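You operate a simulated robot arm through the tools that you are given. There is no shell and no other tool. Be economical: measure what you need, move in short steps, check, and stop when the job is done.

You are at the controls of a simulated two-armed robot. One attempt, no reset.

## Task
Open the top tool cabinet drawer, put the yellow spacer from the inside of the top tool cabinet drawer on the steel disc, then shut the drawer. Then lift the white pot lid open. Keep to this order.

The check looks at the end state, three seconds after you hand in, the way a careful person would. Anything else that was tipped, shoved, dropped, spilled or broken makes it a failure. Lids that push on must go on centred and level and be pressed home; caps that screw on are set level and turned clockwise until they are tight.

## Robot
Two 6-joint arms with two-finger parallel grippers on one trunk, on a base that drives. Base frame: it is fixed to the floor where the robot stands at the start and does not move with it; the origin is under the middle of the robot, x ahead of it, y to its left, z up. Units: m, rad, N and s.
The left shoulder is at the start at [0.08, 0.216, 1.55], the right one opposite. With the tool pointing down near the work surface each hand reaches from about 0.1 to 0.5 m from the robot's upright axis, wherever it stands, measured 20 degrees to its own side. Places, roughly: steel disc [1.5, -1, 0.75]; top tool cabinet drawer [0.5, 0.1, 0.7]; white pot lid [-2.1, 0.9, 0.9]; yellow spacer (4x4x2 cm) [0.4, 0.3, 0.6]. Payload 3.43 kg a hand.
The tool frame of a hand sits at the grasp point between the pads (the TCP): z along the fingers, y along the line on which they close. The tips reach 0.03 m beyond it. The gripper opens to 0.094 m. The fingers are 0.028 m wide and 0.01 m thick; the gripper's body (0.05 by 0.096 m) begins 0.055 m behind the TCP.
Orientation is that of the tool frame in the base frame, as a unit quaternion [x, y, z, w]. With the fingers straight down and closing along the base's y, the tool's x points along the base's -x, its y along +y and its z along -z.

## Interface
- The arms move only by the tool move_arm. It takes "left_increments", "right_increments" or both (then of equal length, played together; a hand with none holds still); each is a list that holds one entry, the list of rows, each a list of 7 numbers: the shift along the base's x, y, z in units of 25 mm (1.0 is 25 mm), then the turn, a rotation vector about the base's x, y, z in units of 6 degrees (1.0 is 6 degrees), then the gripper command, from -1 (fully open) to 1 (shut), values between in proportion. In form: [[[tx, ty, tz, ax, ay, az, gripper], ...]]. A call has 1 to 8 rows; each row shifts and turns the commanded pose from where the row before left it. A call with a number of a shift or a turn outside -1 to 1 is refused whole. Rows are played at 5 a second. More than 0.05 m and 0.15 rad between two rows, or a gripper value outside its range, and nothing of the call is played. A pose out of reach is approached as far as the arm can. The call stops where the force on the tool passes 40 N (or 10 N more than at its start, if that is more) or the arm is blocked; 0.2 s more then pass. The fingers move at their own pace (about 0.072 m/s each) and stop on an object; they squeeze with about 30 N. The grip force told is the motor's: it shows also when the fingers shut on nothing. Time passes only in rows, and 0.2 s behind the last, so rows that do not move let the fingers close. It gives the time, the measured TCP pose, the force on the tool (base axes), the opening and the grip force at its end, in the units of the frame above (readings bear some noise), with the torque about the TCP (base axes, N m) and any sound that the robot's microphone picked up, and new pictures: "pictures" is both (left out), scene, wrist or none (wrist: the cameras of the hands that moved).
- Cameras (640 x 400 px; columns grow to the right, rows downward): "scene" is now at [0.0938, 0.0222, 1.6908]; the picture's right is [0.11, -0.99, 0.00], its down [-0.88, -0.10, -0.46] and it looks along [0.46, 0.05, -0.89] (base axes); focal length 274 px, centre (320, 200). "left" rides on the left gripper at [0.076, -0.014, -0.103] in its tool frame; the picture's right is [0.18, 0.98, 0.00], its down [-0.75, 0.14, -0.64] and it looks along [-0.63, 0.12, 0.77] (tool axes); focal length 243 px, centre (320, 200). "right" rides on the right gripper at [0.076, 0.014, -0.102] in its tool frame; the picture's right is [-0.18, 0.98, 0.00], its down [-0.75, -0.14, -0.64] and it looks along [-0.63, -0.12, 0.77] (tool axes); focal length 243 px, centre (320, 200). There is no depth. A picture from a camera that has moved, and an enlarged one, comes with that camera's place and axes in the base frame and with its lens. The place of the scene camera against the robot may be out by one fixed shift of up to 0.018 m in any direction.
- raise_lower(by): slides the trunk up (or, below 0, down) by that many m; the arms and the scene camera ride with it, the base frame stays. It gives what a move gives, with no picture.
- steer(legs): drives the robot by 1 to 6 legs, each [ahead, left, turn to the left] in m, m and rad, along the robot's own axes; the way and the turn of a leg run together, so that a leg with both is an arc; at most 1.5 m and 3.142 rad a leg. The arms and the cameras ride along, it lands a little off, and it stops where it bumps. It gives what a move gives, and a new picture of the scene camera.
- turn_head(pan, tilt): turns the head with the scene camera to pan (to the left, within 1.501 rad either way) and tilt (down, from -0.506 to 1.204), counted from straight ahead of the robot. It gives what a move gives, and a new picture of the scene camera.
- zoom(camera, box): a new picture of the part [left, top, right, bottom] of that camera's present view, enlarged. It takes no simulated time.
- finish_job(): hands the job in; it is judged then, once.

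Go step by step. Nothing tells you exact positions but the pictures and the camera data: compare them with the known pose of the tool, close in by small moves and look again before you grip or let go. The budget is 165 turns and 260 pictures, counting those below and the enlarged ones. Unless the task says otherwise, let go and move clear before handing in, and close with one line.

The tools are called after "Emit:" as a command line: name --argument value ..., lists and objects as JSON in quotes. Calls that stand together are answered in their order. move_arm: Moves the arms, as the interface text tells. Its arguments: {"type":"object","properties":{"left_increments":{"type":"array"},"right_increments":{"type":"array"},"pictures":{"type":"string","enum":["both","scene","wrist","none"]}},"required":[]} The other tools are called the same way: raise_lower (by) slides the trunk up or down; steer (legs) drives the base; turn_head (pan, tilt) turns the head that bears the scene camera; zoom (camera, box) takes an enlarged picture of a part of a camera's view; finish_job () hands the job in.

At the start:

```text
t: 0.0
left_ee_pos: [0.5965, 0.2046, 1.0401]
left_tool_rot: [0.0, 1.0, 0.001, 0.0]
left_wrist_force: [-0.3, 0.2, -0.1]
left_ft_torque: [0.02, 0.0, 0.04]
left_grip_width: 0.094
left_finger_force: 0.0
right_ee_pos: [0.426, -0.1777, 0.9771]
right_tool_rot: [0.0, 1.0, 0.0, 0.0]
right_wrist_force: [-0.3, 0.4, 0.9]
right_ft_torque: [0.03, -0.02, -0.02]
right_grip_width: 0.0942
right_finger_force: 0.2
trunk travel left (down, up): [-0.78, 0.06]
robot x, y, heading: [0.0051, -0.0036, -0.0]
head pan, tilt: [0.108, 1.093]
```

scene: 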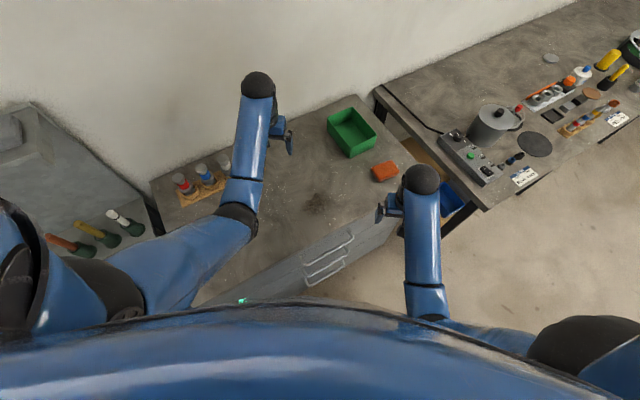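
right: 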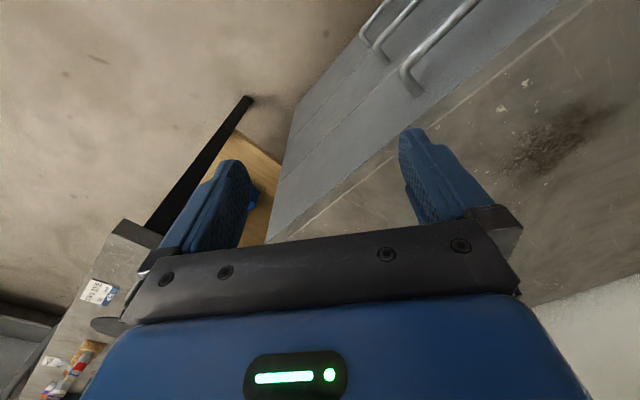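
left: 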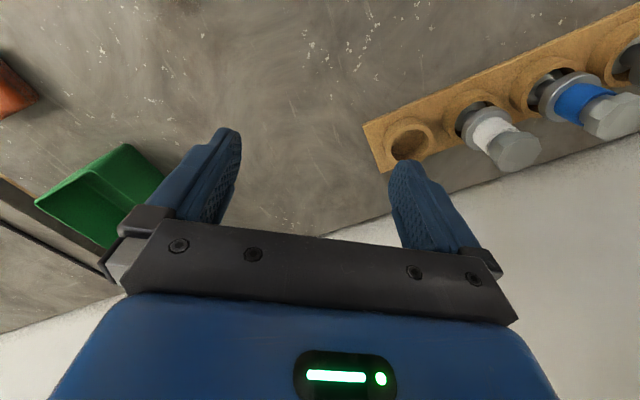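

The bench with the drawer cabinet is right in front of me, its front running diagonally, with handles below the front edge. I'll take a closer look at the handles.

Emit:
zoom --camera "scene" --box '[200, 180, 440, 330]'

Emit:
zoom --camera "scene" --box '[370, 0, 640, 210]'

```text
2.67 times, centred on (320, 255) of scene
camera zoom: at [0.0938, 0.0222, 1.6908], right [0.11, -0.99, 0.0], down [-0.88, -0.1, -0.46], along [0.46, 0.05, -0.89], focal length 731 px, centre (320, 53)
```

zoom: 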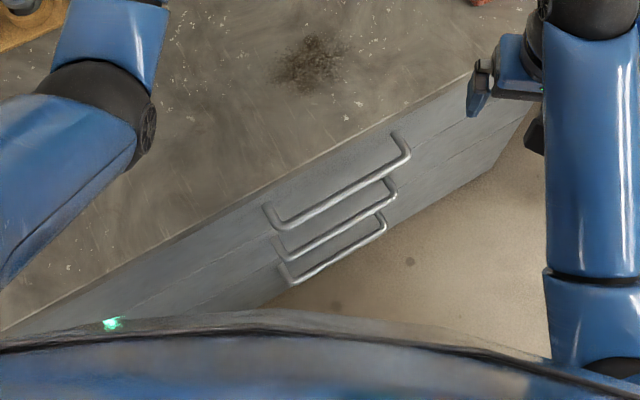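

```text
1.90 times, centred on (505, 105) of scene
camera zoom: at [0.0938, 0.0222, 1.6908], right [0.11, -0.99, 0.0], down [-0.88, -0.1, -0.46], along [0.46, 0.05, -0.89], focal length 522 px, centre (-32, 381)
```

zoom: 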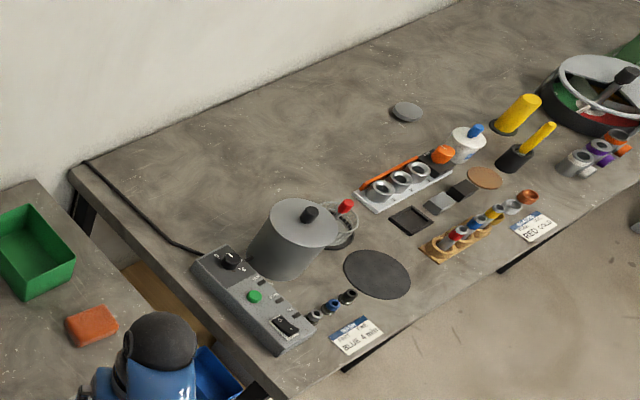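

The front face of the cabinet appears to look along about (-0.82,-0.57), with the top handle near (0.41,0.02,0.68). I'll back off a little along that line and turn to face it.

Emit:
steer --legs '[[-0.17, -0.11, 0], [0, 0, 0.611]]'

Emit:
turn_head --pan -0.25 --tilt 1.0

```text
t: 3.3
left_ee_pos: [0.2071, 0.3956, 1.0401]
left_tool_rot: [-0.295, 0.956, 0.0, 0.0]
left_wrist_force: [0.0, 0.4, -0.1]
left_ft_torque: [-0.03, 0.01, -0.01]
left_grip_width: 0.0941
left_finger_force: 0.0
right_ee_pos: [0.2812, -0.0159, 0.9779]
right_tool_rot: [-0.295, 0.955, 0.0, 0.0]
right_wrist_force: [0.6, 0.9, 0.5]
right_ft_torque: [-0.01, 0.01, 0.0]
right_grip_width: 0.0939
right_finger_force: 0.1
trunk travel left (down, up): [-0.78, 0.06]
robot x, y, heading: [-0.168, -0.1112, 0.601]
head pan, tilt: [0.108, 1.093]
camera scene: at [-0.0959, -0.0374, 1.6908], right [0.65, -0.76, 0.0], down [-0.67, -0.58, -0.46], along [0.35, 0.3, -0.89], focal length 274 px, centre (320, 200)
```

scene: 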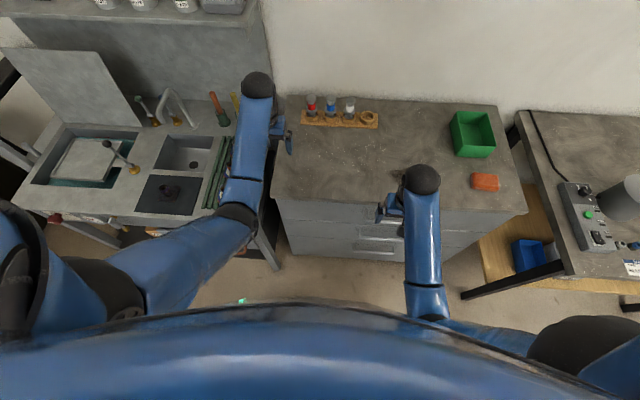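

```text
t: 4.1
left_ee_pos: [0.2075, 0.3962, 1.0387]
left_tool_rot: [-0.296, 0.955, -0.001, 0.0]
left_wrist_force: [0.1, 1.0, -0.5]
left_ft_torque: [0.01, -0.01, -0.01]
left_grip_width: 0.0938
left_finger_force: 0.1
right_ee_pos: [0.2818, -0.0154, 0.9782]
right_tool_rot: [-0.295, 0.955, 0.0, -0.001]
right_wrist_force: [1.0, 0.6, -0.1]
right_ft_torque: [0.01, 0.0, -0.01]
right_grip_width: 0.0942
right_finger_force: 0.0
trunk travel left (down, up): [-0.78, 0.06]
robot x, y, heading: [-0.1689, -0.1123, 0.6]
head pan, tilt: [-0.25, 1.0]
camera scene: at [-0.0788, -0.0537, 1.697], right [0.34, -0.94, 0.0], down [-0.79, -0.29, -0.54], along [0.51, 0.19, -0.84], focal length 274 px, centre (320, 200)
```

scene: 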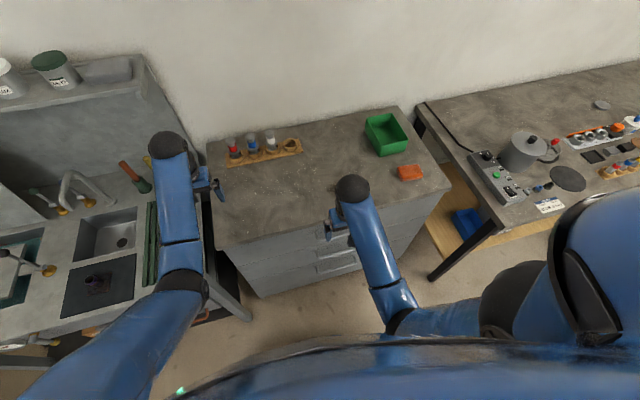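

The cabinet is now square in front of me. I'll rotate the right hand to point horizontally at the front with the fingers closing vertically, while pulling the left arm back and up.

Emit:
move_arm --right_increments '[[[0, 0, 0, 1, -0.143, -0.714, -1], [0, 0, 0, 1, -0.143, -0.714, -1], [0, 0, 0, 1, -0.143, -0.714, -1], [0, 0, 0, 1, -0.143, -0.714, -1], [0, 0, 0, 1, -0.143, -0.714, -1], [0, 0, 0, 1, -0.143, -0.714, -1], [0, 0, 0, 1, -0.143, -0.714, -1], [0, 0, 0, 1, -0.143, -0.714, -1]]]' --left_increments '[[[-0.32, -0.24, 0.7, 0, 0, 0, -1], [-0.32, -0.24, 0.7, 0, 0, 0, -1], [-0.32, -0.24, 0.7, 0, 0, 0, -1], [-0.32, -0.24, 0.7, 0, 0, 0, -1], [-0.32, -0.24, 0.7, 0, 0, 0, -1], [-0.32, -0.24, 0.7, 0, 0, 0, -1], [-0.32, -0.24, 0.7, 0, 0, 0, -1], [-0.32, -0.24, 0.7, 0, 0, 0, -1]]]' --pictures "none"

Emit:
move_arm --right_increments '[[[0, 0, 0, 1, -0.143, -0.714, -1], [0, 0, 0, 1, -0.143, -0.714, -1], [0, 0, 0, 1, -0.143, -0.714, -1], [0, 0, 0, 1, -0.143, -0.714, -1], [0, 0, 0, 1, -0.143, -0.714, -1], [0, 0, 0, 1, -0.143, -0.714, -1], [0, 0, 0, 1, -0.143, -0.714, -1], [0, 0, 0, 1, -0.143, -0.714, -1]]]' --left_increments '[[[-0.32, -0.24, 0.7, 0, 0, 0, -1], [-0.32, -0.24, 0.7, 0, 0, 0, -1], [-0.32, -0.24, 0.7, 0, 0, 0, -1], [-0.32, -0.24, 0.7, 0, 0, 0, -1], [-0.32, -0.24, 0.7, 0, 0, 0, -1], [-0.32, -0.24, 0.7, 0, 0, 0, -1], [-0.32, -0.24, 0.7, 0, 0, 0, -1], [-0.32, -0.24, 0.7, 0, 0, 0, -1]]]' --pictures "both"

```text
t: 5.9
left_ee_pos: [0.2052, 0.3925, 1.0483]
left_tool_rot: [-0.295, 0.955, 0.001, 0.0]
left_wrist_force: [-0.3, 0.0, 0.4]
left_ft_torque: [-0.02, -0.04, -0.03]
left_grip_width: 0.0938
left_finger_force: 0.1
left hand out of reach, approached as far as the arm can: row 1, 2, 3, 4, 5, 6, 7, 8
right_ee_pos: [0.2816, -0.0157, 0.9793]
right_tool_rot: [0.017, 0.914, 0.366, 0.175]
right_wrist_force: [0.4, -0.6, 0.5]
right_ft_torque: [0.03, 0.01, 0.02]
right_grip_width: 0.094
right_finger_force: 0.1
trunk travel left (down, up): [-0.78, 0.06]
robot x, y, heading: [-0.1674, -0.1092, 0.602]
head pan, tilt: [-0.25, 1.0]
```

```text
t: 7.7
left_ee_pos: [0.2056, 0.3923, 1.0484]
left_tool_rot: [-0.296, 0.955, -0.001, 0.001]
left_wrist_force: [-0.5, 0.1, -0.7]
left_ft_torque: [-0.03, -0.02, 0.01]
left_grip_width: 0.0935
left_finger_force: 0.1
left hand out of reach, approached as far as the arm can: row 1, 2, 3, 4, 5, 6, 7, 8
right_ee_pos: [0.2872, -0.0214, 0.9804]
right_tool_rot: [0.29, 0.666, 0.624, 0.288]
right_wrist_force: [-0.9, 0.3, 0.2]
right_ft_torque: [-0.03, -0.02, 0.03]
right_grip_width: 0.0939
right_finger_force: 0.1
right hand out of reach, approached as far as the arm can: row 7, 8
trunk travel left (down, up): [-0.78, 0.06]
robot x, y, heading: [-0.1705, -0.1104, 0.606]
head pan, tilt: [-0.25, 1.0]
camera scene: at [-0.0787, -0.054, 1.697], right [0.34, -0.94, 0.0], down [-0.79, -0.29, -0.54], along [0.51, 0.19, -0.84], focal length 274 px, centre (320, 200)
camera right: at [0.1587, -0.03, 0.9978], right [0.15, -0.09, 0.99], down [0.02, -1.0, -0.09], along [0.99, 0.03, -0.15], focal length 243 px, centre (320, 200)
camera left: at [0.1505, 0.3379, 1.1506], right [-0.71, 0.71, 0.0], down [0.54, 0.54, 0.64], along [0.45, 0.45, -0.77], focal length 243 px, centre (320, 200)
```

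scene: 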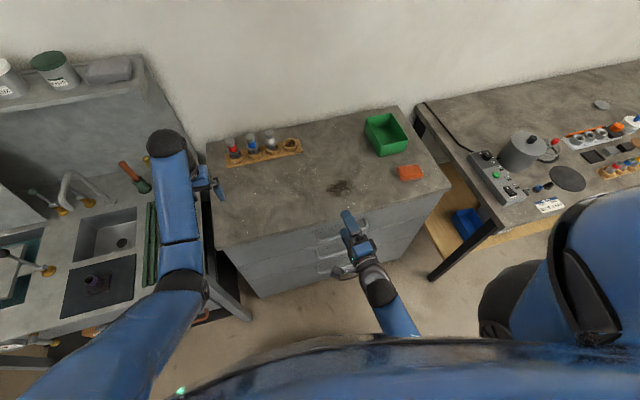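
right: 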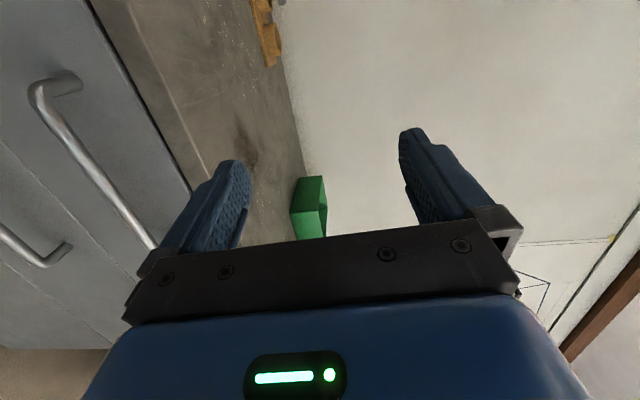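
left: 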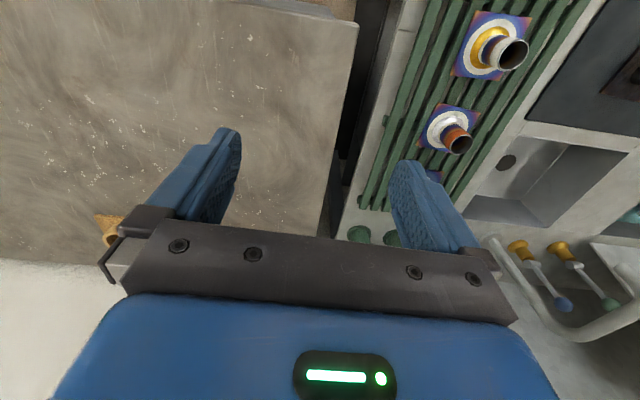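

The right hand now points at the front; the left arm couldn't go up, so I'll pull it straight back toward the robot instead.

Emit:
move_arm --left_increments '[[[-0.8, -0.6, 0, 0, 0, 0, -1], [-0.8, -0.6, 0, 0, 0, 0, -1], [-0.8, -0.6, 0, 0, 0, 0, -1], [-0.8, -0.6, 0, 0, 0, 0, -1], [-0.8, -0.6, 0, 0, 0, 0, -1], [-0.8, -0.6, 0, 0, 0, 0, -1], [-0.8, -0.6, 0, 0, 0, 0, -1], [-0.8, -0.6, 0, 0, 0, 0, -1]]]' --pictures "none"

```text
t: 9.5
left_ee_pos: [0.0655, 0.2857, 0.9846]
left_tool_rot: [-0.296, 0.955, 0.001, 0.002]
left_wrist_force: [0.6, 0.3, 0.1]
left_ft_torque: [0.02, -0.04, 0.02]
left_grip_width: 0.0937
left_finger_force: 0.0
left hand out of reach, approached as far as the arm can: row 1, 2, 3, 4, 5, 6, 7, 8
right_ee_pos: [0.2856, -0.0206, 0.9822]
right_tool_rot: [0.29, 0.664, 0.626, 0.289]
right_wrist_force: [-0.1, -0.9, 0.5]
right_ft_torque: [0.01, -0.02, 0.0]
right_grip_width: 0.0941
right_finger_force: 0.1
trunk travel left (down, up): [-0.78, 0.06]
robot x, y, heading: [-0.1693, -0.1112, 0.596]
head pan, tilt: [-0.25, 1.0]
```

The handle comes out at about (0.397, 0.021, 0.715) from both cameras. I'll lower the trunk partway and take the hand down in front of the bar.

Emit:
raise_lower --by -0.16

Emit:
move_arm --right_increments '[[[0.19, -0.26, -1, 0, 0, -0.25, -1], [0.19, -0.26, -1, 0, 0, -0.25, -1], [0.19, -0.26, -1, 0, 0, -0.25, -1], [0.19, -0.26, -1, 0, 0, -0.25, -1]]]' --pictures "both"

```text
t: 11.3
left_ee_pos: [0.0668, 0.2873, 0.8245]
left_tool_rot: [-0.296, 0.955, 0.0, 0.003]
left_wrist_force: [-0.4, -0.4, 0.5]
left_ft_torque: [-0.03, -0.03, -0.03]
left_grip_width: 0.0942
left_finger_force: 0.1
right_ee_pos: [0.2858, -0.021, 0.8214]
right_tool_rot: [0.292, 0.664, 0.626, 0.288]
right_wrist_force: [-0.9, 0.2, -0.4]
right_ft_torque: [0.01, 0.0, 0.0]
right_grip_width: 0.094
right_finger_force: 0.1
trunk travel left (down, up): [-0.62, 0.22]
robot x, y, heading: [-0.1713, -0.1087, 0.597]
head pan, tilt: [-0.25, 1.0]
```

```text
t: 12.3
left_ee_pos: [0.0678, 0.2876, 0.8236]
left_tool_rot: [-0.296, 0.955, 0.0, 0.001]
left_wrist_force: [-0.1, -0.2, 0.1]
left_ft_torque: [-0.02, -0.01, -0.02]
left_grip_width: 0.094
left_finger_force: 0.0
right_ee_pos: [0.312, -0.0552, 0.7232]
right_tool_rot: [0.324, 0.649, 0.61, 0.319]
right_wrist_force: [0.0, 0.3, 0.0]
right_ft_torque: [0.0, 0.01, 0.0]
right_grip_width: 0.0936
right_finger_force: 0.1
right hand out of reach, approached as far as the arm can: row 2, 3, 4
trunk travel left (down, up): [-0.62, 0.22]
robot x, y, heading: [-0.1723, -0.1106, 0.603]
head pan, tilt: [-0.25, 1.0]
camera scene: at [-0.0782, -0.0539, 1.537], right [0.34, -0.94, 0.0], down [-0.79, -0.29, -0.54], along [0.51, 0.19, -0.84], focal length 274 px, centre (320, 200)
camera right: at [0.1846, -0.0525, 0.7399], right [0.14, -0.1, 0.98], down [-0.08, -0.99, -0.09], along [0.99, -0.07, -0.15], focal length 243 px, centre (320, 200)
```

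scene: 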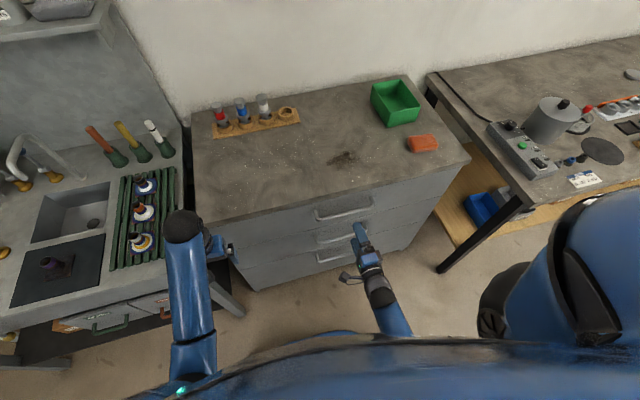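
right: 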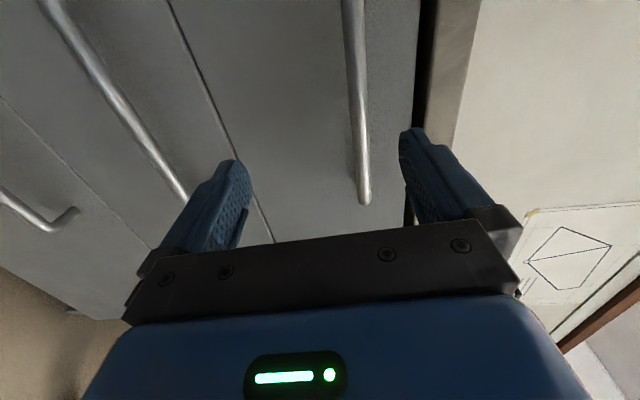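

The wrist view suggests the top bar sits a bit higher, around z 0.745. I'll zoom to triangulate.

Emit:
zoom --camera "scene" --box '[280, 160, 440, 260]'

```text
4.00 times, centred on (360, 210) of scene
camera zoom: at [-0.0782, -0.0539, 1.537], right [0.34, -0.94, 0.0], down [-0.79, -0.29, -0.54], along [0.51, 0.19, -0.84], focal length 1096 px, centre (160, 160)
```

zoom: 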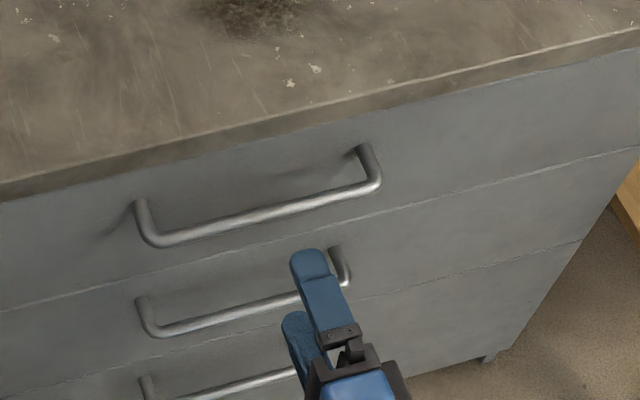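

After correcting the camera offset with the fingertip, the bar centre is at about (0.376, 0.010, 0.746). I'll move up and partway in, then check.

Emit:
move_arm --right_increments '[[[-0.18, 0.24, 0.9, 0, 0, 0, -1], [0.6, 0.5, 0, 0, 0, 0, -1], [0.6, 0.5, 0, 0, 0, 0, -1]]]' --pictures "wrist"

Emit:
zoom --camera "scene" --box '[280, 160, 440, 260]'

```text
t: 13.1
left_ee_pos: [0.0684, 0.2868, 0.8229]
left_tool_rot: [-0.296, 0.955, 0.0, 0.002]
left_wrist_force: [1.4, 0.7, -0.3]
left_ft_torque: [-0.02, -0.02, -0.01]
left_grip_width: 0.0942
left_finger_force: 0.1
right_ee_pos: [0.3429, -0.0343, 0.747]
right_tool_rot: [0.324, 0.649, 0.61, 0.318]
right_wrist_force: [-0.4, -0.3, 0.0]
right_ft_torque: [0.01, 0.02, 0.01]
right_grip_width: 0.094
right_finger_force: 0.1
right hand out of reach, approached as far as the arm can: row 1, 3
trunk travel left (down, up): [-0.62, 0.22]
robot x, y, heading: [-0.1714, -0.112, 0.602]
head pan, tilt: [-0.25, 1.0]
camera right: at [0.2154, -0.0305, 0.7635], right [0.14, -0.1, 0.98], down [-0.08, -0.99, -0.09], along [0.99, -0.07, -0.15], focal length 243 px, centre (320, 200)
```

right: 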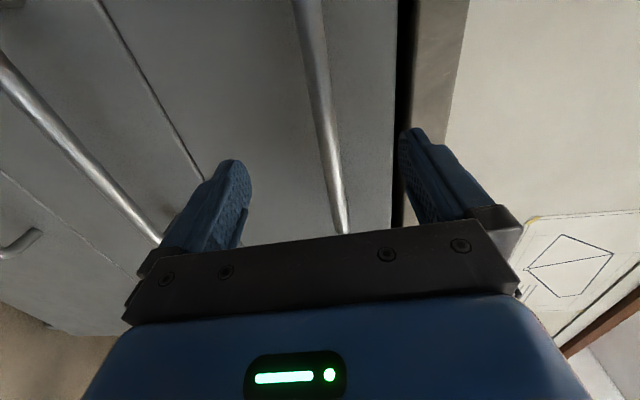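

```text
4.00 times, centred on (360, 210) of scene
camera zoom: at [-0.0779, -0.0536, 1.5369], right [0.34, -0.94, 0.0], down [-0.79, -0.29, -0.54], along [0.51, 0.19, -0.84], focal length 1096 px, centre (160, 160)
```

zoom: 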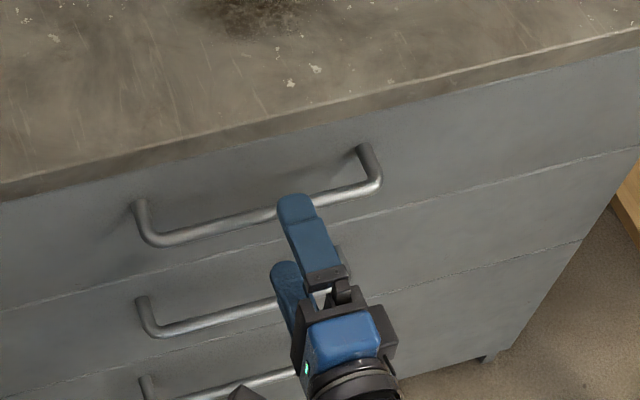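

The bar lies between the fingers; now advance 4.5 cm and close on it.

Emit:
move_arm --right_increments '[[[0.73, 0.53, 0, 0, 0, 0, -1], [0.73, 0.53, 0, 0, 0, 0, -1], [0, 0, 0, 0, 0, 0, 1], [0, 0, 0, 0, 0, 0, 1], [0, 0, 0, 0, 0, 0, 1], [0, 0, 0, 0, 0, 0, 1]]]' --pictures "both"

```text
t: 14.5
left_ee_pos: [0.0676, 0.2877, 0.8249]
left_tool_rot: [-0.296, 0.955, 0.001, 0.003]
left_wrist_force: [0.1, 0.4, -0.1]
left_ft_torque: [-0.03, 0.05, -0.03]
left_grip_width: 0.0943
left_finger_force: 0.1
right_ee_pos: [0.3824, -0.0087, 0.7501]
right_tool_rot: [0.323, 0.647, 0.613, 0.319]
right_wrist_force: [1.2, -0.8, 18.9]
right_ft_torque: [0.86, 0.48, 0.03]
right_grip_width: 0.0183
right_finger_force: 44.8
trunk travel left (down, up): [-0.62, 0.22]
robot x, y, heading: [-0.1718, -0.1114, 0.602]
head pan, tilt: [-0.25, 1.0]
camera scene: at [-0.0809, -0.0548, 1.5374], right [0.34, -0.94, 0.0], down [-0.79, -0.29, -0.54], along [0.51, 0.19, -0.84], focal length 274 px, centre (320, 200)
camera right: at [0.254, -0.0068, 0.7662], right [0.13, -0.11, 0.98], down [-0.08, -0.99, -0.1], along [0.99, -0.07, -0.14], focal length 243 px, centre (320, 200)
```

scene: 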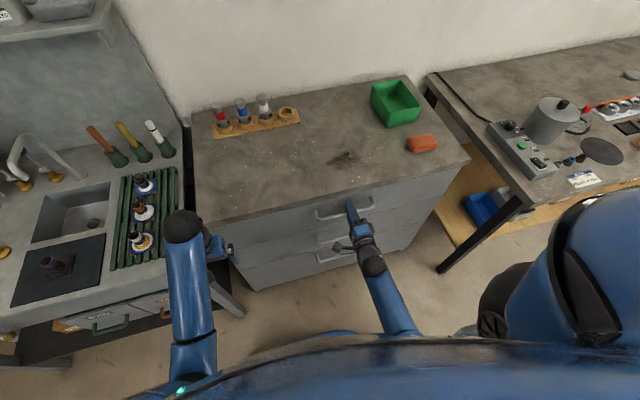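
right: 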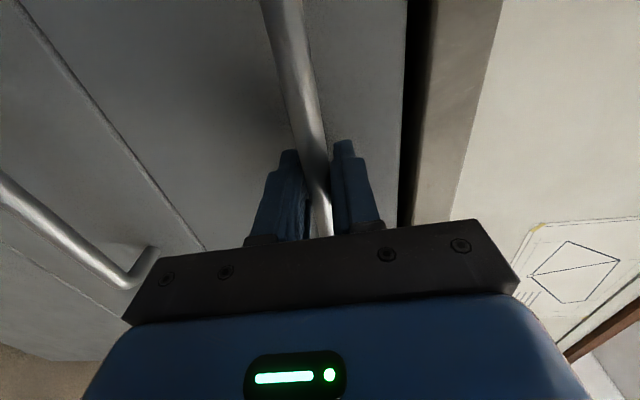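

The bar is gripped at 18 mm. Before pulling, I'll draw the left hand back so it won't be in the drawer's way.

Emit:
move_arm --left_increments '[[[-0.8, -0.58, 0, 0, 0, 0, -1], [-0.8, -0.58, 0, 0, 0, 0, -1], [-0.8, -0.58, 0, 0, 0, 0, -1], [-0.8, -0.58, 0, 0, 0, 0, -1], [-0.8, -0.58, 0, 0, 0, 0, -1], [-0.8, -0.58, 0, 0, 0, 0, -1], [-0.8, -0.58, 0, 0, 0, 0, -1]]]' --right_increments '[[[0, 0, 0.1, 0, 0, 0, 1], [0, 0, 0.1, 0, 0, 0, 1], [0, 0, 0, 0, 0, 0, 1], [0, 0, 0, 0, 0, 0, 1], [0, 0, 0, 0, 0, 0, 1], [0, 0, 0, 0, 0, 0, 1], [0, 0, 0, 0, 0, 0, 1]]]' --pictures "none"

```text
t: 16.1
left_ee_pos: [-0.0715, 0.1851, 0.8244]
left_tool_rot: [-0.296, 0.955, 0.002, 0.002]
left_wrist_force: [-0.9, -0.6, 0.6]
left_ft_torque: [-0.01, -0.01, 0.0]
left_grip_width: 0.0938
left_finger_force: 0.1
right_ee_pos: [0.381, -0.0109, 0.7513]
right_tool_rot: [0.325, 0.65, 0.609, 0.317]
right_wrist_force: [5.8, -5.8, 0.7]
right_ft_torque: [0.73, 0.64, -0.58]
right_grip_width: 0.0182
right_finger_force: 45.0
trunk travel left (down, up): [-0.62, 0.22]
robot x, y, heading: [-0.1708, -0.111, 0.599]
head pan, tilt: [-0.25, 1.0]
```

Now pull the drawer open along the outward normal with the arm.

Emit:
move_arm --right_increments '[[[-0.81, -0.587, 0, 0, 0, 0, 1], [-0.81, -0.587, 0, 0, 0, 0, 1], [-0.81, -0.587, 0, 0, 0, 0, 1], [-0.81, -0.587, 0, 0, 0, 0, 1]]]' --pictures "scene"

```text
t: 17.1
left_ee_pos: [-0.0711, 0.1826, 0.8252]
left_tool_rot: [-0.295, 0.956, 0.003, 0.001]
left_wrist_force: [0.8, -0.5, -0.6]
left_ft_torque: [-0.04, -0.04, -0.02]
left_grip_width: 0.0942
left_finger_force: 0.1
right_ee_pos: [0.301, -0.0689, 0.7503]
right_tool_rot: [0.33, 0.648, 0.608, 0.319]
right_wrist_force: [17.5, -22.0, -9.9]
right_ft_torque: [0.57, 0.51, -0.89]
right_grip_width: 0.0179
right_finger_force: 44.9
trunk travel left (down, up): [-0.62, 0.22]
robot x, y, heading: [-0.172, -0.1089, 0.6]
head pan, tilt: [-0.25, 1.0]
camera scene: at [-0.0765, -0.0598, 1.5368], right [0.34, -0.94, 0.0], down [-0.79, -0.29, -0.54], along [0.51, 0.19, -0.84], focal length 274 px, centre (320, 200)
```

scene: 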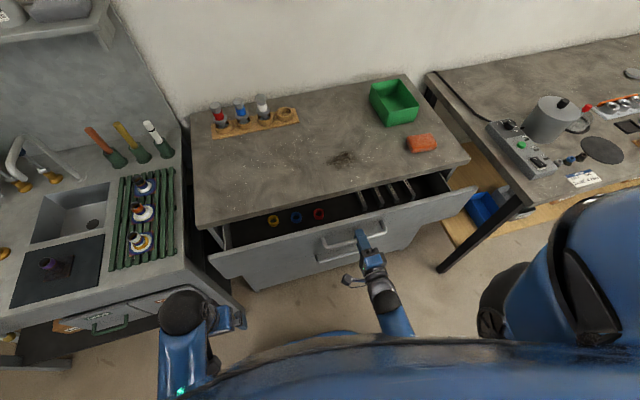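

The drawer is 10 cm open and the yellow ring is visible at its left end. Continue pulling with a small lateral relief.

Emit:
move_arm --right_increments '[[[-0.72, -0.7, 0.05, 0, 0, 0, 1], [-0.815, -0.58, 0, 0, 0, 0, 1], [-0.815, -0.58, 0, 0, 0, 0, 1], [-0.815, -0.58, 0, 0, 0, 0, 1], [-0.815, -0.58, 0, 0, 0, 0, 1]]]' --pictures "scene"

```text
t: 17.9
left_ee_pos: [-0.0721, 0.1857, 0.8251]
left_tool_rot: [-0.294, 0.956, 0.001, 0.002]
left_wrist_force: [0.2, 0.1, 0.9]
left_ft_torque: [0.01, -0.01, -0.02]
left_grip_width: 0.0937
left_finger_force: 0.0
right_ee_pos: [0.2558, -0.1009, 0.75]
right_tool_rot: [0.326, 0.65, 0.61, 0.314]
right_wrist_force: [3.4, -9.0, -5.7]
right_ft_torque: [0.74, 0.74, -0.03]
right_grip_width: 0.0181
right_finger_force: 45.1
trunk travel left (down, up): [-0.62, 0.22]
robot x, y, heading: [-0.1731, -0.1086, 0.6]
head pan, tilt: [-0.25, 1.0]
stopped in row 3 (right hand): the force on the tool passed its limit at 52 N (the readings are from after the stop); the commanded pose is now the measured one
camera scene: at [-0.0788, -0.0565, 1.5373], right [0.34, -0.94, 0.0], down [-0.79, -0.29, -0.54], along [0.51, 0.19, -0.84], focal length 274 px, centre (320, 200)
```

scene: 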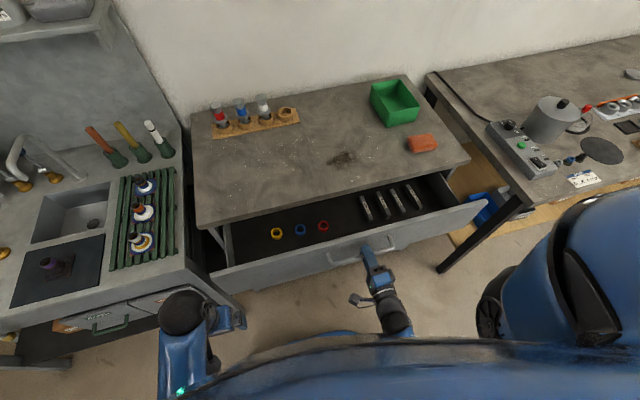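

The drawer is about 15 cm open and the pull hit a force limit; I'll zoom in to see if that's the end of travel and whether there's enough access.

Emit:
zoom --camera "scene" --box '[200, 160, 400, 285]'

Emit:
move_arm --right_increments '[[[-0.4, -0.29, 0, 0, 0, 0, 1], [-0.4, -0.29, 0, 0, 0, 0, 1]]]' --pictures "none"

```text
3.20 times, centred on (300, 222) of scene
camera zoom: at [-0.0788, -0.0565, 1.5373], right [0.34, -0.94, 0.0], down [-0.79, -0.29, -0.54], along [0.51, 0.19, -0.84], focal length 877 px, centre (384, 128)
```

zoom: 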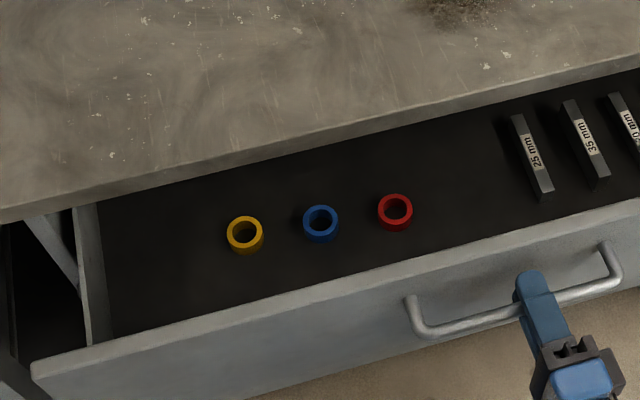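

```text
t: 18.2
left_ee_pos: [-0.0693, 0.1835, 0.8248]
left_tool_rot: [-0.293, 0.956, 0.001, 0.001]
left_wrist_force: [-0.9, 0.9, -0.8]
left_ft_torque: [-0.01, -0.04, 0.0]
left_grip_width: 0.0938
left_finger_force: 0.0
right_ee_pos: [0.2541, -0.0995, 0.7514]
right_tool_rot: [0.318, 0.654, 0.614, 0.307]
right_wrist_force: [14.1, -17.2, -8.7]
right_ft_torque: [0.77, 0.57, 0.04]
right_grip_width: 0.0177
right_finger_force: 45.4
trunk travel left (down, up): [-0.62, 0.22]
robot x, y, heading: [-0.1677, -0.1141, 0.592]
head pan, tilt: [-0.25, 1.0]
stopped in row 1 (right hand): the force on the tool passed its limit at 47 N (the readings are from after the stop); the commanded pose is now the measured one
```

It might be the stop or just lateral binding; I'll relieve the side force and try one more gentle pull.

Emit:
move_arm --right_increments '[[[0.12, -0.16, -0.05, 0, 0, 0, 1], [0.0, 0.0, 0, 0, 0, 0, 1]]]' --pictures "none"

Emit:
move_arm --right_increments '[[[-0.41, -0.29, 0, 0, 0, 0, 1], [-0.41, -0.29, 0, 0, 0, 0, 1]]]' --pictures "none"

```text
t: 18.8
left_ee_pos: [-0.0671, 0.1818, 0.8251]
left_tool_rot: [-0.291, 0.957, 0.001, 0.001]
left_wrist_force: [-0.3, -0.1, 1.0]
left_ft_torque: [-0.03, 0.01, 0.02]
left_grip_width: 0.0942
left_finger_force: 0.1
right_ee_pos: [0.2476, -0.0928, 0.7508]
right_tool_rot: [0.303, 0.661, 0.623, 0.289]
right_wrist_force: [15.1, -25.1, -3.6]
right_ft_torque: [0.88, 0.79, -1.35]
right_grip_width: 0.0139
right_finger_force: 44.9
trunk travel left (down, up): [-0.62, 0.22]
robot x, y, heading: [-0.1664, -0.1071, 0.6]
head pan, tilt: [-0.25, 1.0]
stopped in row 2 (right hand): the force on the tool passed its limit at 41 N (the readings are from after the stop); the commanded pose is now the measured one
```

```text
t: 19.1
left_ee_pos: [-0.0674, 0.1818, 0.8252]
left_tool_rot: [-0.291, 0.957, 0.002, 0.002]
left_wrist_force: [0.1, 0.4, 0.7]
left_ft_torque: [-0.01, 0.01, -0.05]
left_grip_width: 0.0938
left_finger_force: 0.1
right_ee_pos: [0.248, -0.0919, 0.7508]
right_tool_rot: [0.299, 0.662, 0.626, 0.285]
right_wrist_force: [16.6, -17.8, -6.0]
right_ft_torque: [1.03, 0.7, 0.85]
right_grip_width: 0.0136
right_finger_force: 45.6
trunk travel left (down, up): [-0.62, 0.22]
robot x, y, heading: [-0.1678, -0.1146, 0.586]
head pan, tilt: [-0.25, 1.0]
stopped in row 1 (right hand): the force on the tool passed its limit at 44 N (the readings are from after the stop); the commanded pose is now the measured one
```

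The grip is starting to slip, so I'll stop pulling, open the fingers and look.

Emit:
move_arm --right_increments '[[[0, 0, 0, 0, 0, 0, -1], [0, 0, 0, 0, 0, 0, -1], [0, 0, 0, 0, 0, 0, -1], [0, 0, 0, 0, 0, 0, -1]]]' --pictures "both"

```text
t: 20.1
left_ee_pos: [-0.0701, 0.185, 0.8248]
left_tool_rot: [-0.292, 0.957, 0.0, 0.003]
left_wrist_force: [0.0, 0.8, -0.5]
left_ft_torque: [-0.02, 0.03, -0.03]
left_grip_width: 0.0939
left_finger_force: 0.0
right_ee_pos: [0.246, -0.0887, 0.7522]
right_tool_rot: [0.294, 0.663, 0.627, 0.286]
right_wrist_force: [0.0, -0.3, -0.1]
right_ft_torque: [0.03, 0.01, -0.01]
right_grip_width: 0.0939
right_finger_force: 0.1
trunk travel left (down, up): [-0.62, 0.22]
robot x, y, heading: [-0.1689, -0.1158, 0.594]
head pan, tilt: [-0.25, 1.0]
camera scene: at [-0.0775, -0.057, 1.537], right [0.33, -0.94, 0.0], down [-0.79, -0.28, -0.54], along [0.51, 0.18, -0.84], focal length 274 px, centre (320, 200)
camera right: at [0.1172, -0.0982, 0.7692], right [0.15, -0.1, 0.98], down [0.01, -0.99, -0.1], along [0.99, 0.03, -0.15], focal length 243 px, centre (320, 200)
```

scene: 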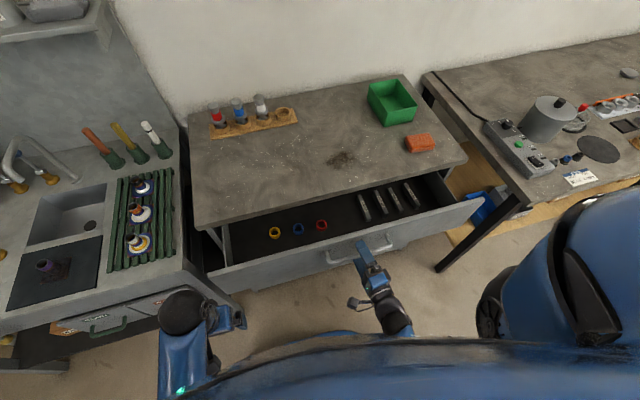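
right: 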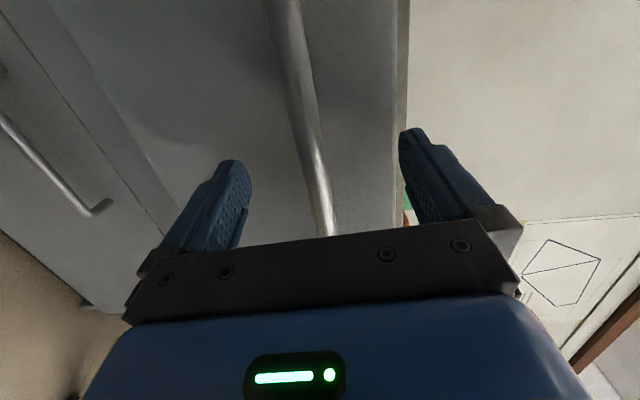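

The drawer is open about 15 cm at what seems to be its stop. I'll withdraw the right hand from the bar and get it up out of the way.

Emit:
move_arm --right_increments '[[[-0.81, -0.587, 0, 0, 0, 0, -1], [-0.81, -0.587, 0, 0, 0, 0, -1], [-0.6, -0.42, 0, 0, 0, 0, -1], [0, 0, 1, 0, 0, 0, -1], [0, 0, 1, 0, 0, 0, -1], [0, 0, 1, 0, 0, 0, -1], [0, 0, 1, 0, 0, 0, -1]]]' --pictures "scene"

```text
t: 20.6
left_ee_pos: [-0.0677, 0.1829, 0.8254]
left_tool_rot: [-0.292, 0.956, 0.001, 0.002]
left_wrist_force: [-0.4, 0.8, 0.3]
left_ft_torque: [-0.01, 0.0, -0.02]
left_grip_width: 0.0941
left_finger_force: 0.0
right_ee_pos: [0.1993, -0.0481, 0.7656]
right_tool_rot: [0.17, 0.686, 0.676, 0.207]
right_wrist_force: [0.0, 0.5, 0.8]
right_ft_torque: [0.0, -0.02, -0.02]
right_grip_width: 0.0938
right_finger_force: 0.0
trunk travel left (down, up): [-0.62, 0.22]
robot x, y, heading: [-0.1707, -0.1137, 0.591]
head pan, tilt: [-0.25, 1.0]
stopped in row 2 (right hand): the arm was blocked; the commanded pose is now the measured one
camera scene: at [-0.0778, -0.0567, 1.5373], right [0.33, -0.94, 0.0], down [-0.79, -0.28, -0.54], along [0.51, 0.18, -0.84], focal length 274 px, centre (320, 200)
```

scene: 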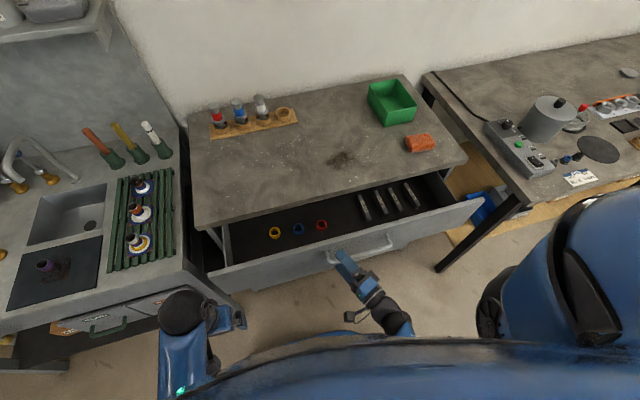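

The arm itself hit its folding limit there (so the drawer may open further, but access looks sufficient). I'll back the base to clear the fingers from the bar, then lift with the trunk.

Emit:
steer --legs '[[-0.15, 0, 0]]'

Emit:
raise_lower --by 0.16

Emit:
zoom --camera "scene" --box '[160, 60, 480, 260]'

```text
t: 22.0
left_ee_pos: [-0.1924, 0.1021, 0.8239]
left_tool_rot: [-0.293, 0.956, 0.0, 0.001]
left_wrist_force: [0.8, 0.4, 0.1]
left_ft_torque: [-0.03, 0.04, -0.01]
left_grip_width: 0.0943
left_finger_force: 0.2
right_ee_pos: [0.0767, -0.129, 0.7667]
right_tool_rot: [0.169, 0.687, 0.676, 0.206]
right_wrist_force: [0.2, 0.1, -0.3]
right_ft_torque: [0.0, -0.02, -0.01]
right_grip_width: 0.0936
right_finger_force: 0.1
trunk travel left (down, up): [-0.62, 0.22]
robot x, y, heading: [-0.2939, -0.1961, 0.592]
head pan, tilt: [-0.25, 1.0]
camera scene: at [-0.1994, -0.1388, 1.5367], right [0.34, -0.94, 0.0], down [-0.79, -0.28, -0.54], along [0.51, 0.18, -0.84], focal length 274 px, centre (320, 200)
```

scene: 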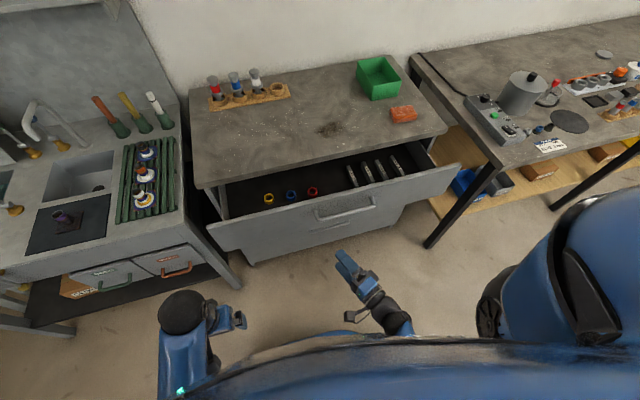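

```text
t: 23.8
left_ee_pos: [-0.1929, 0.0999, 0.9869]
left_tool_rot: [-0.292, 0.956, 0.001, 0.003]
left_wrist_force: [-0.3, -0.3, -0.3]
left_ft_torque: [-0.02, 0.0, -0.02]
left_grip_width: 0.0939
left_finger_force: 0.1
right_ee_pos: [0.0762, -0.1308, 0.9273]
right_tool_rot: [0.168, 0.686, 0.677, 0.208]
right_wrist_force: [0.7, -0.3, 0.6]
right_ft_torque: [0.02, 0.01, 0.01]
right_grip_width: 0.0941
right_finger_force: 0.1
trunk travel left (down, up): [-0.78, 0.06]
robot x, y, heading: [-0.2913, -0.1966, 0.593]
head pan, tilt: [-0.25, 1.0]
```

```text
2.00 times, centred on (320, 160) of scene
camera zoom: at [-0.2014, -0.1401, 1.6975], right [0.34, -0.94, 0.0], down [-0.79, -0.28, -0.54], along [0.51, 0.18, -0.84], focal length 548 px, centre (320, 280)
```

zoom: 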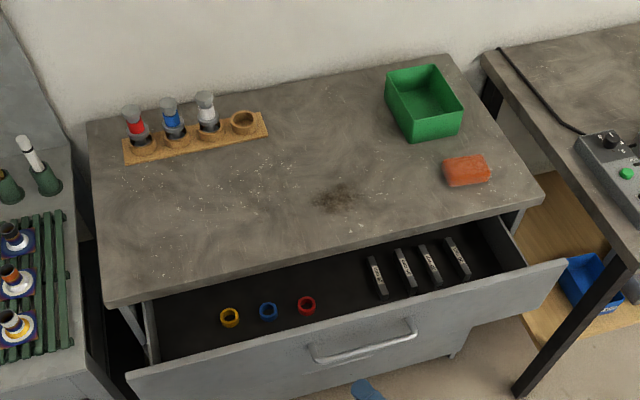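

Access is tight because the drawer floor seems deep below the bench edge, so I'd like to pull it further using the base. I'll lower again, straighten the hand and re-approach the bar.

Emit:
raise_lower --by -0.16

Emit:
move_arm --right_increments '[[[0.95, 0.055, -0.14, 0, 0, -0.8, -1], [0.95, 0.055, -0.14, 0, 0, -0.8, -1], [0.95, 0.055, -0.14, 0, 0, -0.8, -1], [0.95, 0.055, -0.14, 0, 0, -0.8, -1], [0.95, 0.055, -0.14, 0, 0, -0.8, -1]]]' --pictures "wrist"

Emit:
zoom --camera "scene" --box '[200, 150, 440, 300]'

```text
t: 25.7
left_ee_pos: [-0.1925, 0.099, 0.8247]
left_tool_rot: [-0.292, 0.956, 0.0, 0.003]
left_wrist_force: [-0.1, 0.2, 0.2]
left_ft_torque: [0.02, 0.03, 0.05]
left_grip_width: 0.0938
left_finger_force: 0.1
right_ee_pos: [0.0747, -0.1296, 0.767]
right_tool_rot: [0.168, 0.687, 0.676, 0.207]
right_wrist_force: [-0.2, -0.2, -0.3]
right_ft_torque: [0.01, -0.01, 0.02]
right_grip_width: 0.0941
right_finger_force: 0.2
trunk travel left (down, up): [-0.62, 0.22]
robot x, y, heading: [-0.2916, -0.1967, 0.594]
head pan, tilt: [-0.25, 1.0]
```

```text
t: 26.9
left_ee_pos: [-0.191, 0.1006, 0.8237]
left_tool_rot: [-0.292, 0.956, 0.001, 0.003]
left_wrist_force: [-0.4, 0.2, -0.4]
left_ft_torque: [0.0, -0.02, -0.01]
left_grip_width: 0.0939
left_finger_force: 0.0
right_ee_pos: [0.2032, -0.1371, 0.7528]
right_tool_rot: [0.307, 0.639, 0.617, 0.341]
right_wrist_force: [-0.8, 1.3, -0.2]
right_ft_torque: [0.01, 0.01, 0.02]
right_grip_width: 0.094
right_finger_force: 0.1
right hand out of reach, approached as far as the arm can: row 5
trunk travel left (down, up): [-0.62, 0.22]
robot x, y, heading: [-0.2934, -0.1938, 0.594]
head pan, tilt: [-0.25, 1.0]
camera right: at [0.074, -0.1326, 0.7603], right [0.08, -0.1, 0.99], down [-0.08, -0.99, -0.1], along [0.99, -0.07, -0.08], focal length 243 px, centre (320, 200)
```

right: 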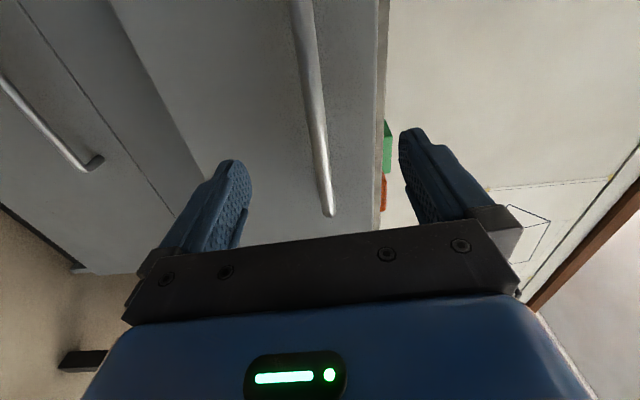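

```text
2.67 times, centred on (320, 225) of scene
camera zoom: at [-0.2008, -0.1397, 1.5369], right [0.34, -0.94, 0.0], down [-0.79, -0.28, -0.54], along [0.51, 0.18, -0.84], focal length 731 px, centre (320, 133)
```

zoom: 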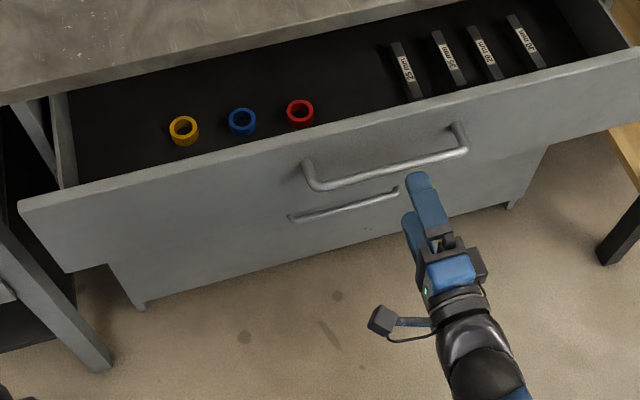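

The bar is at n≈0.157; advance the last 6.5 cm and grip it again.

Emit:
move_arm --right_increments '[[[0.6, 0.68, 0, 0, 0, 0, -1], [0.6, 0.68, 0, 0, 0, 0, -1], [0.6, 0.68, 0, 0, 0, 0, -1], [0, 0, 0, 0, 0, 0, 1], [0, 0, 0, 0, 0, 0, 1], [0, 0, 0, 0, 0, 0, 1], [0, 0, 0, 0, 0, 0, 1]]]' --pictures "wrist"

```text
t: 28.5
left_ee_pos: [-0.1913, 0.1007, 0.8238]
left_tool_rot: [-0.292, 0.956, 0.001, 0.001]
left_wrist_force: [-0.5, -0.8, -0.4]
left_ft_torque: [0.02, -0.06, 0.0]
left_grip_width: 0.0938
left_finger_force: 0.0
right_ee_pos: [0.258, -0.1046, 0.7498]
right_tool_rot: [0.307, 0.641, 0.617, 0.339]
right_wrist_force: [-4.4, 1.2, -19.8]
right_ft_torque: [0.79, 0.73, -0.01]
right_grip_width: 0.0154
right_finger_force: 45.0
right hand out of reach, approached as far as the arm can: row 1, 2, 3
trunk travel left (down, up): [-0.62, 0.22]
robot x, y, heading: [-0.2905, -0.1928, 0.598]
head pan, tilt: [-0.25, 1.0]
camera right: at [0.1294, -0.1004, 0.7599], right [0.08, -0.1, 0.99], down [-0.08, -0.99, -0.09], along [0.99, -0.07, -0.09], focal length 243 px, centre (320, 200)
```

right: 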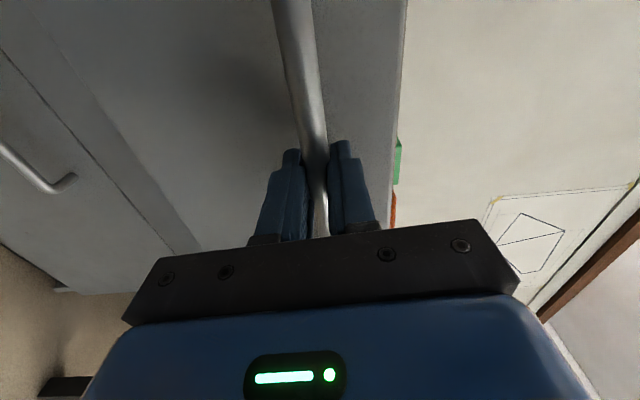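

Gripped. Now pull by driving the base back 8 cm along the drawer axis.

Emit:
move_arm --right_increments '[[[0, 0, -0.12, 0, 0, 0, 1], [0, 0, 0, 0, 0, 0, 1]]]' --pictures "none"

Emit:
steer --legs '[[-0.08, -0.002, 0]]'

```text
t: 29.1
left_ee_pos: [-0.1927, 0.1016, 0.824]
left_tool_rot: [-0.293, 0.956, 0.001, 0.002]
left_wrist_force: [-0.2, 0.2, 0.3]
left_ft_torque: [-0.02, 0.0, 0.01]
left_grip_width: 0.0938
left_finger_force: 0.0
right_ee_pos: [0.2591, -0.1033, 0.7515]
right_tool_rot: [0.306, 0.639, 0.618, 0.34]
right_wrist_force: [-8.2, 6.9, -17.7]
right_ft_torque: [1.22, 1.06, 0.22]
right_grip_width: 0.015
right_finger_force: 44.6
trunk travel left (down, up): [-0.62, 0.22]
robot x, y, heading: [-0.2881, -0.1979, 0.597]
head pan, tilt: [-0.25, 1.0]
```

```text
t: 30.1
left_ee_pos: [-0.2555, 0.0551, 0.8233]
left_tool_rot: [-0.294, 0.956, 0.0, 0.0]
left_wrist_force: [0.3, -0.5, 0.1]
left_ft_torque: [0.0, 0.03, -0.01]
left_grip_width: 0.094
left_finger_force: 0.1
right_ee_pos: [0.1981, -0.148, 0.7498]
right_tool_rot: [0.306, 0.638, 0.619, 0.341]
right_wrist_force: [3.3, 6.2, -16.9]
right_ft_torque: [0.92, 0.83, -1.05]
right_grip_width: 0.0151
right_finger_force: 45.4
trunk travel left (down, up): [-0.62, 0.22]
robot x, y, heading: [-0.359, -0.2406, 0.595]
head pan, tilt: [-0.25, 1.0]
camera scene: at [-0.2604, -0.1827, 1.5365], right [0.34, -0.94, 0.0], down [-0.79, -0.29, -0.54], along [0.5, 0.18, -0.84], focal length 274 px, centre (320, 200)
```

scene: 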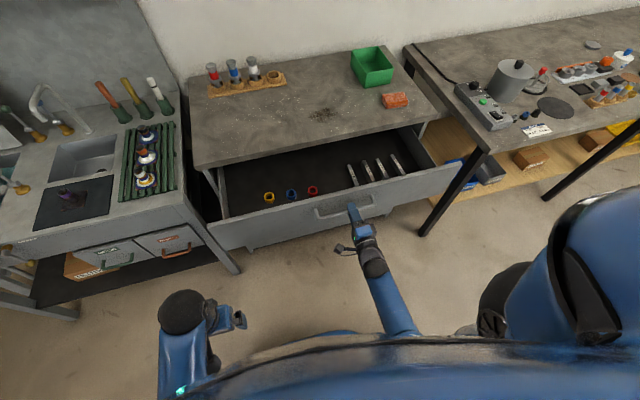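

The drawer is now about 23 cm open. Release the bar, withdraw the hand and raise the trunk.

Emit:
move_arm --right_increments '[[[0, 0, 0, 0, 0, 0, -1], [0, 0, 0, 0, 0, 0, -1], [0, 0, 0, 0, 0, 0, -1], [-0.81, -0.587, 0, 0, 0, 0, -1], [-0.81, -0.587, 0, 0, 0, 0, -1], [-0.81, -0.587, 0, 0, 0, 0, -1], [-0.81, -0.587, 0, 0, 0, 0, -1]]]' --pictures "none"

Emit:
raise_lower --by 0.2

```text
t: 31.7
left_ee_pos: [-0.2592, 0.0544, 0.8245]
left_tool_rot: [-0.293, 0.956, 0.0, 0.002]
left_wrist_force: [-1.1, 0.6, -0.2]
left_ft_torque: [0.01, -0.01, -0.02]
left_grip_width: 0.0939
left_finger_force: 0.1
right_ee_pos: [0.1144, -0.2079, 0.7523]
right_tool_rot: [0.306, 0.637, 0.62, 0.341]
right_wrist_force: [-0.7, 0.4, 0.1]
right_ft_torque: [0.03, -0.01, -0.01]
right_grip_width: 0.0941
right_finger_force: 0.1
trunk travel left (down, up): [-0.62, 0.22]
robot x, y, heading: [-0.3581, -0.241, 0.6]
head pan, tilt: [-0.25, 1.0]
```

```text
t: 33.9
left_ee_pos: [-0.258, 0.0531, 1.025]
left_tool_rot: [-0.293, 0.956, 0.001, 0.003]
left_wrist_force: [-0.2, 0.9, 0.0]
left_ft_torque: [0.02, -0.01, 0.01]
left_grip_width: 0.0942
left_finger_force: 0.0
right_ee_pos: [0.1153, -0.2071, 0.9513]
right_tool_rot: [0.306, 0.637, 0.62, 0.342]
right_wrist_force: [0.1, 0.3, -0.3]
right_ft_torque: [0.02, -0.02, -0.01]
right_grip_width: 0.0942
right_finger_force: 0.0
trunk travel left (down, up): [-0.82, 0.02]
robot x, y, heading: [-0.3546, -0.2429, 0.594]
head pan, tilt: [-0.25, 1.0]
```

Now rotate the right hand back to fingers-down.

Emit:
move_arm --right_increments '[[[0, 0, 0, -0.995, 0.165, 0.714, -1], [0, 0, 0, -0.995, 0.165, 0.714, -1], [0, 0, 0, -0.995, 0.165, 0.714, -1], [0, 0, 0, -0.995, 0.165, 0.714, -1], [0, 0, 0, -0.995, 0.165, 0.714, -1], [0, 0, 0, -0.995, 0.165, 0.714, -1], [0, 0, 0, -0.995, 0.165, 0.714, -1], [0, 0, 0, -0.995, 0.165, 0.714, -1]]]' --pictures "none"

Emit:
move_arm --right_increments '[[[0, 0, 0, -0.995, 0.165, 0.714, -1], [0, 0, 0, -0.995, 0.165, 0.714, -1], [0, 0, 0, -0.995, 0.165, 0.714, -1], [0, 0, 0, -0.995, 0.165, 0.714, -1], [0, 0, 0, -0.995, 0.165, 0.714, -1], [0, 0, 0, -0.995, 0.165, 0.714, -1], [0, 0, 0, -0.995, 0.165, 0.714, -1]]]' --pictures "none"

```text
t: 35.7
left_ee_pos: [-0.258, 0.0549, 1.0234]
left_tool_rot: [-0.293, 0.956, 0.001, 0.002]
left_wrist_force: [0.1, -0.1, -0.9]
left_ft_torque: [0.02, 0.02, 0.03]
left_grip_width: 0.0941
left_finger_force: 0.1
right_ee_pos: [0.1183, -0.2089, 0.9525]
right_tool_rot: [-0.009, 0.911, 0.361, 0.202]
right_wrist_force: [0.8, -0.5, -0.2]
right_ft_torque: [0.0, 0.03, 0.0]
right_grip_width: 0.0939
right_finger_force: 0.0
trunk travel left (down, up): [-0.82, 0.02]
robot x, y, heading: [-0.3584, -0.2429, 0.593]
head pan, tilt: [-0.25, 1.0]
```

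```text
t: 37.3
left_ee_pos: [-0.2567, 0.0541, 1.0243]
left_tool_rot: [-0.293, 0.956, 0.001, 0.003]
left_wrist_force: [-0.1, 0.3, 0.5]
left_ft_torque: [-0.04, 0.02, -0.01]
left_grip_width: 0.0942
left_finger_force: 0.1
right_ee_pos: [0.1154, -0.2076, 0.9521]
right_tool_rot: [-0.29, 0.955, 0.055, 0.029]
right_wrist_force: [0.0, 0.4, 0.2]
right_ft_torque: [-0.01, 0.01, -0.02]
right_grip_width: 0.0941
right_finger_force: 0.0
trunk travel left (down, up): [-0.82, 0.02]
robot x, y, heading: [-0.356, -0.2446, 0.595]
head pan, tilt: [-0.25, 1.0]
```

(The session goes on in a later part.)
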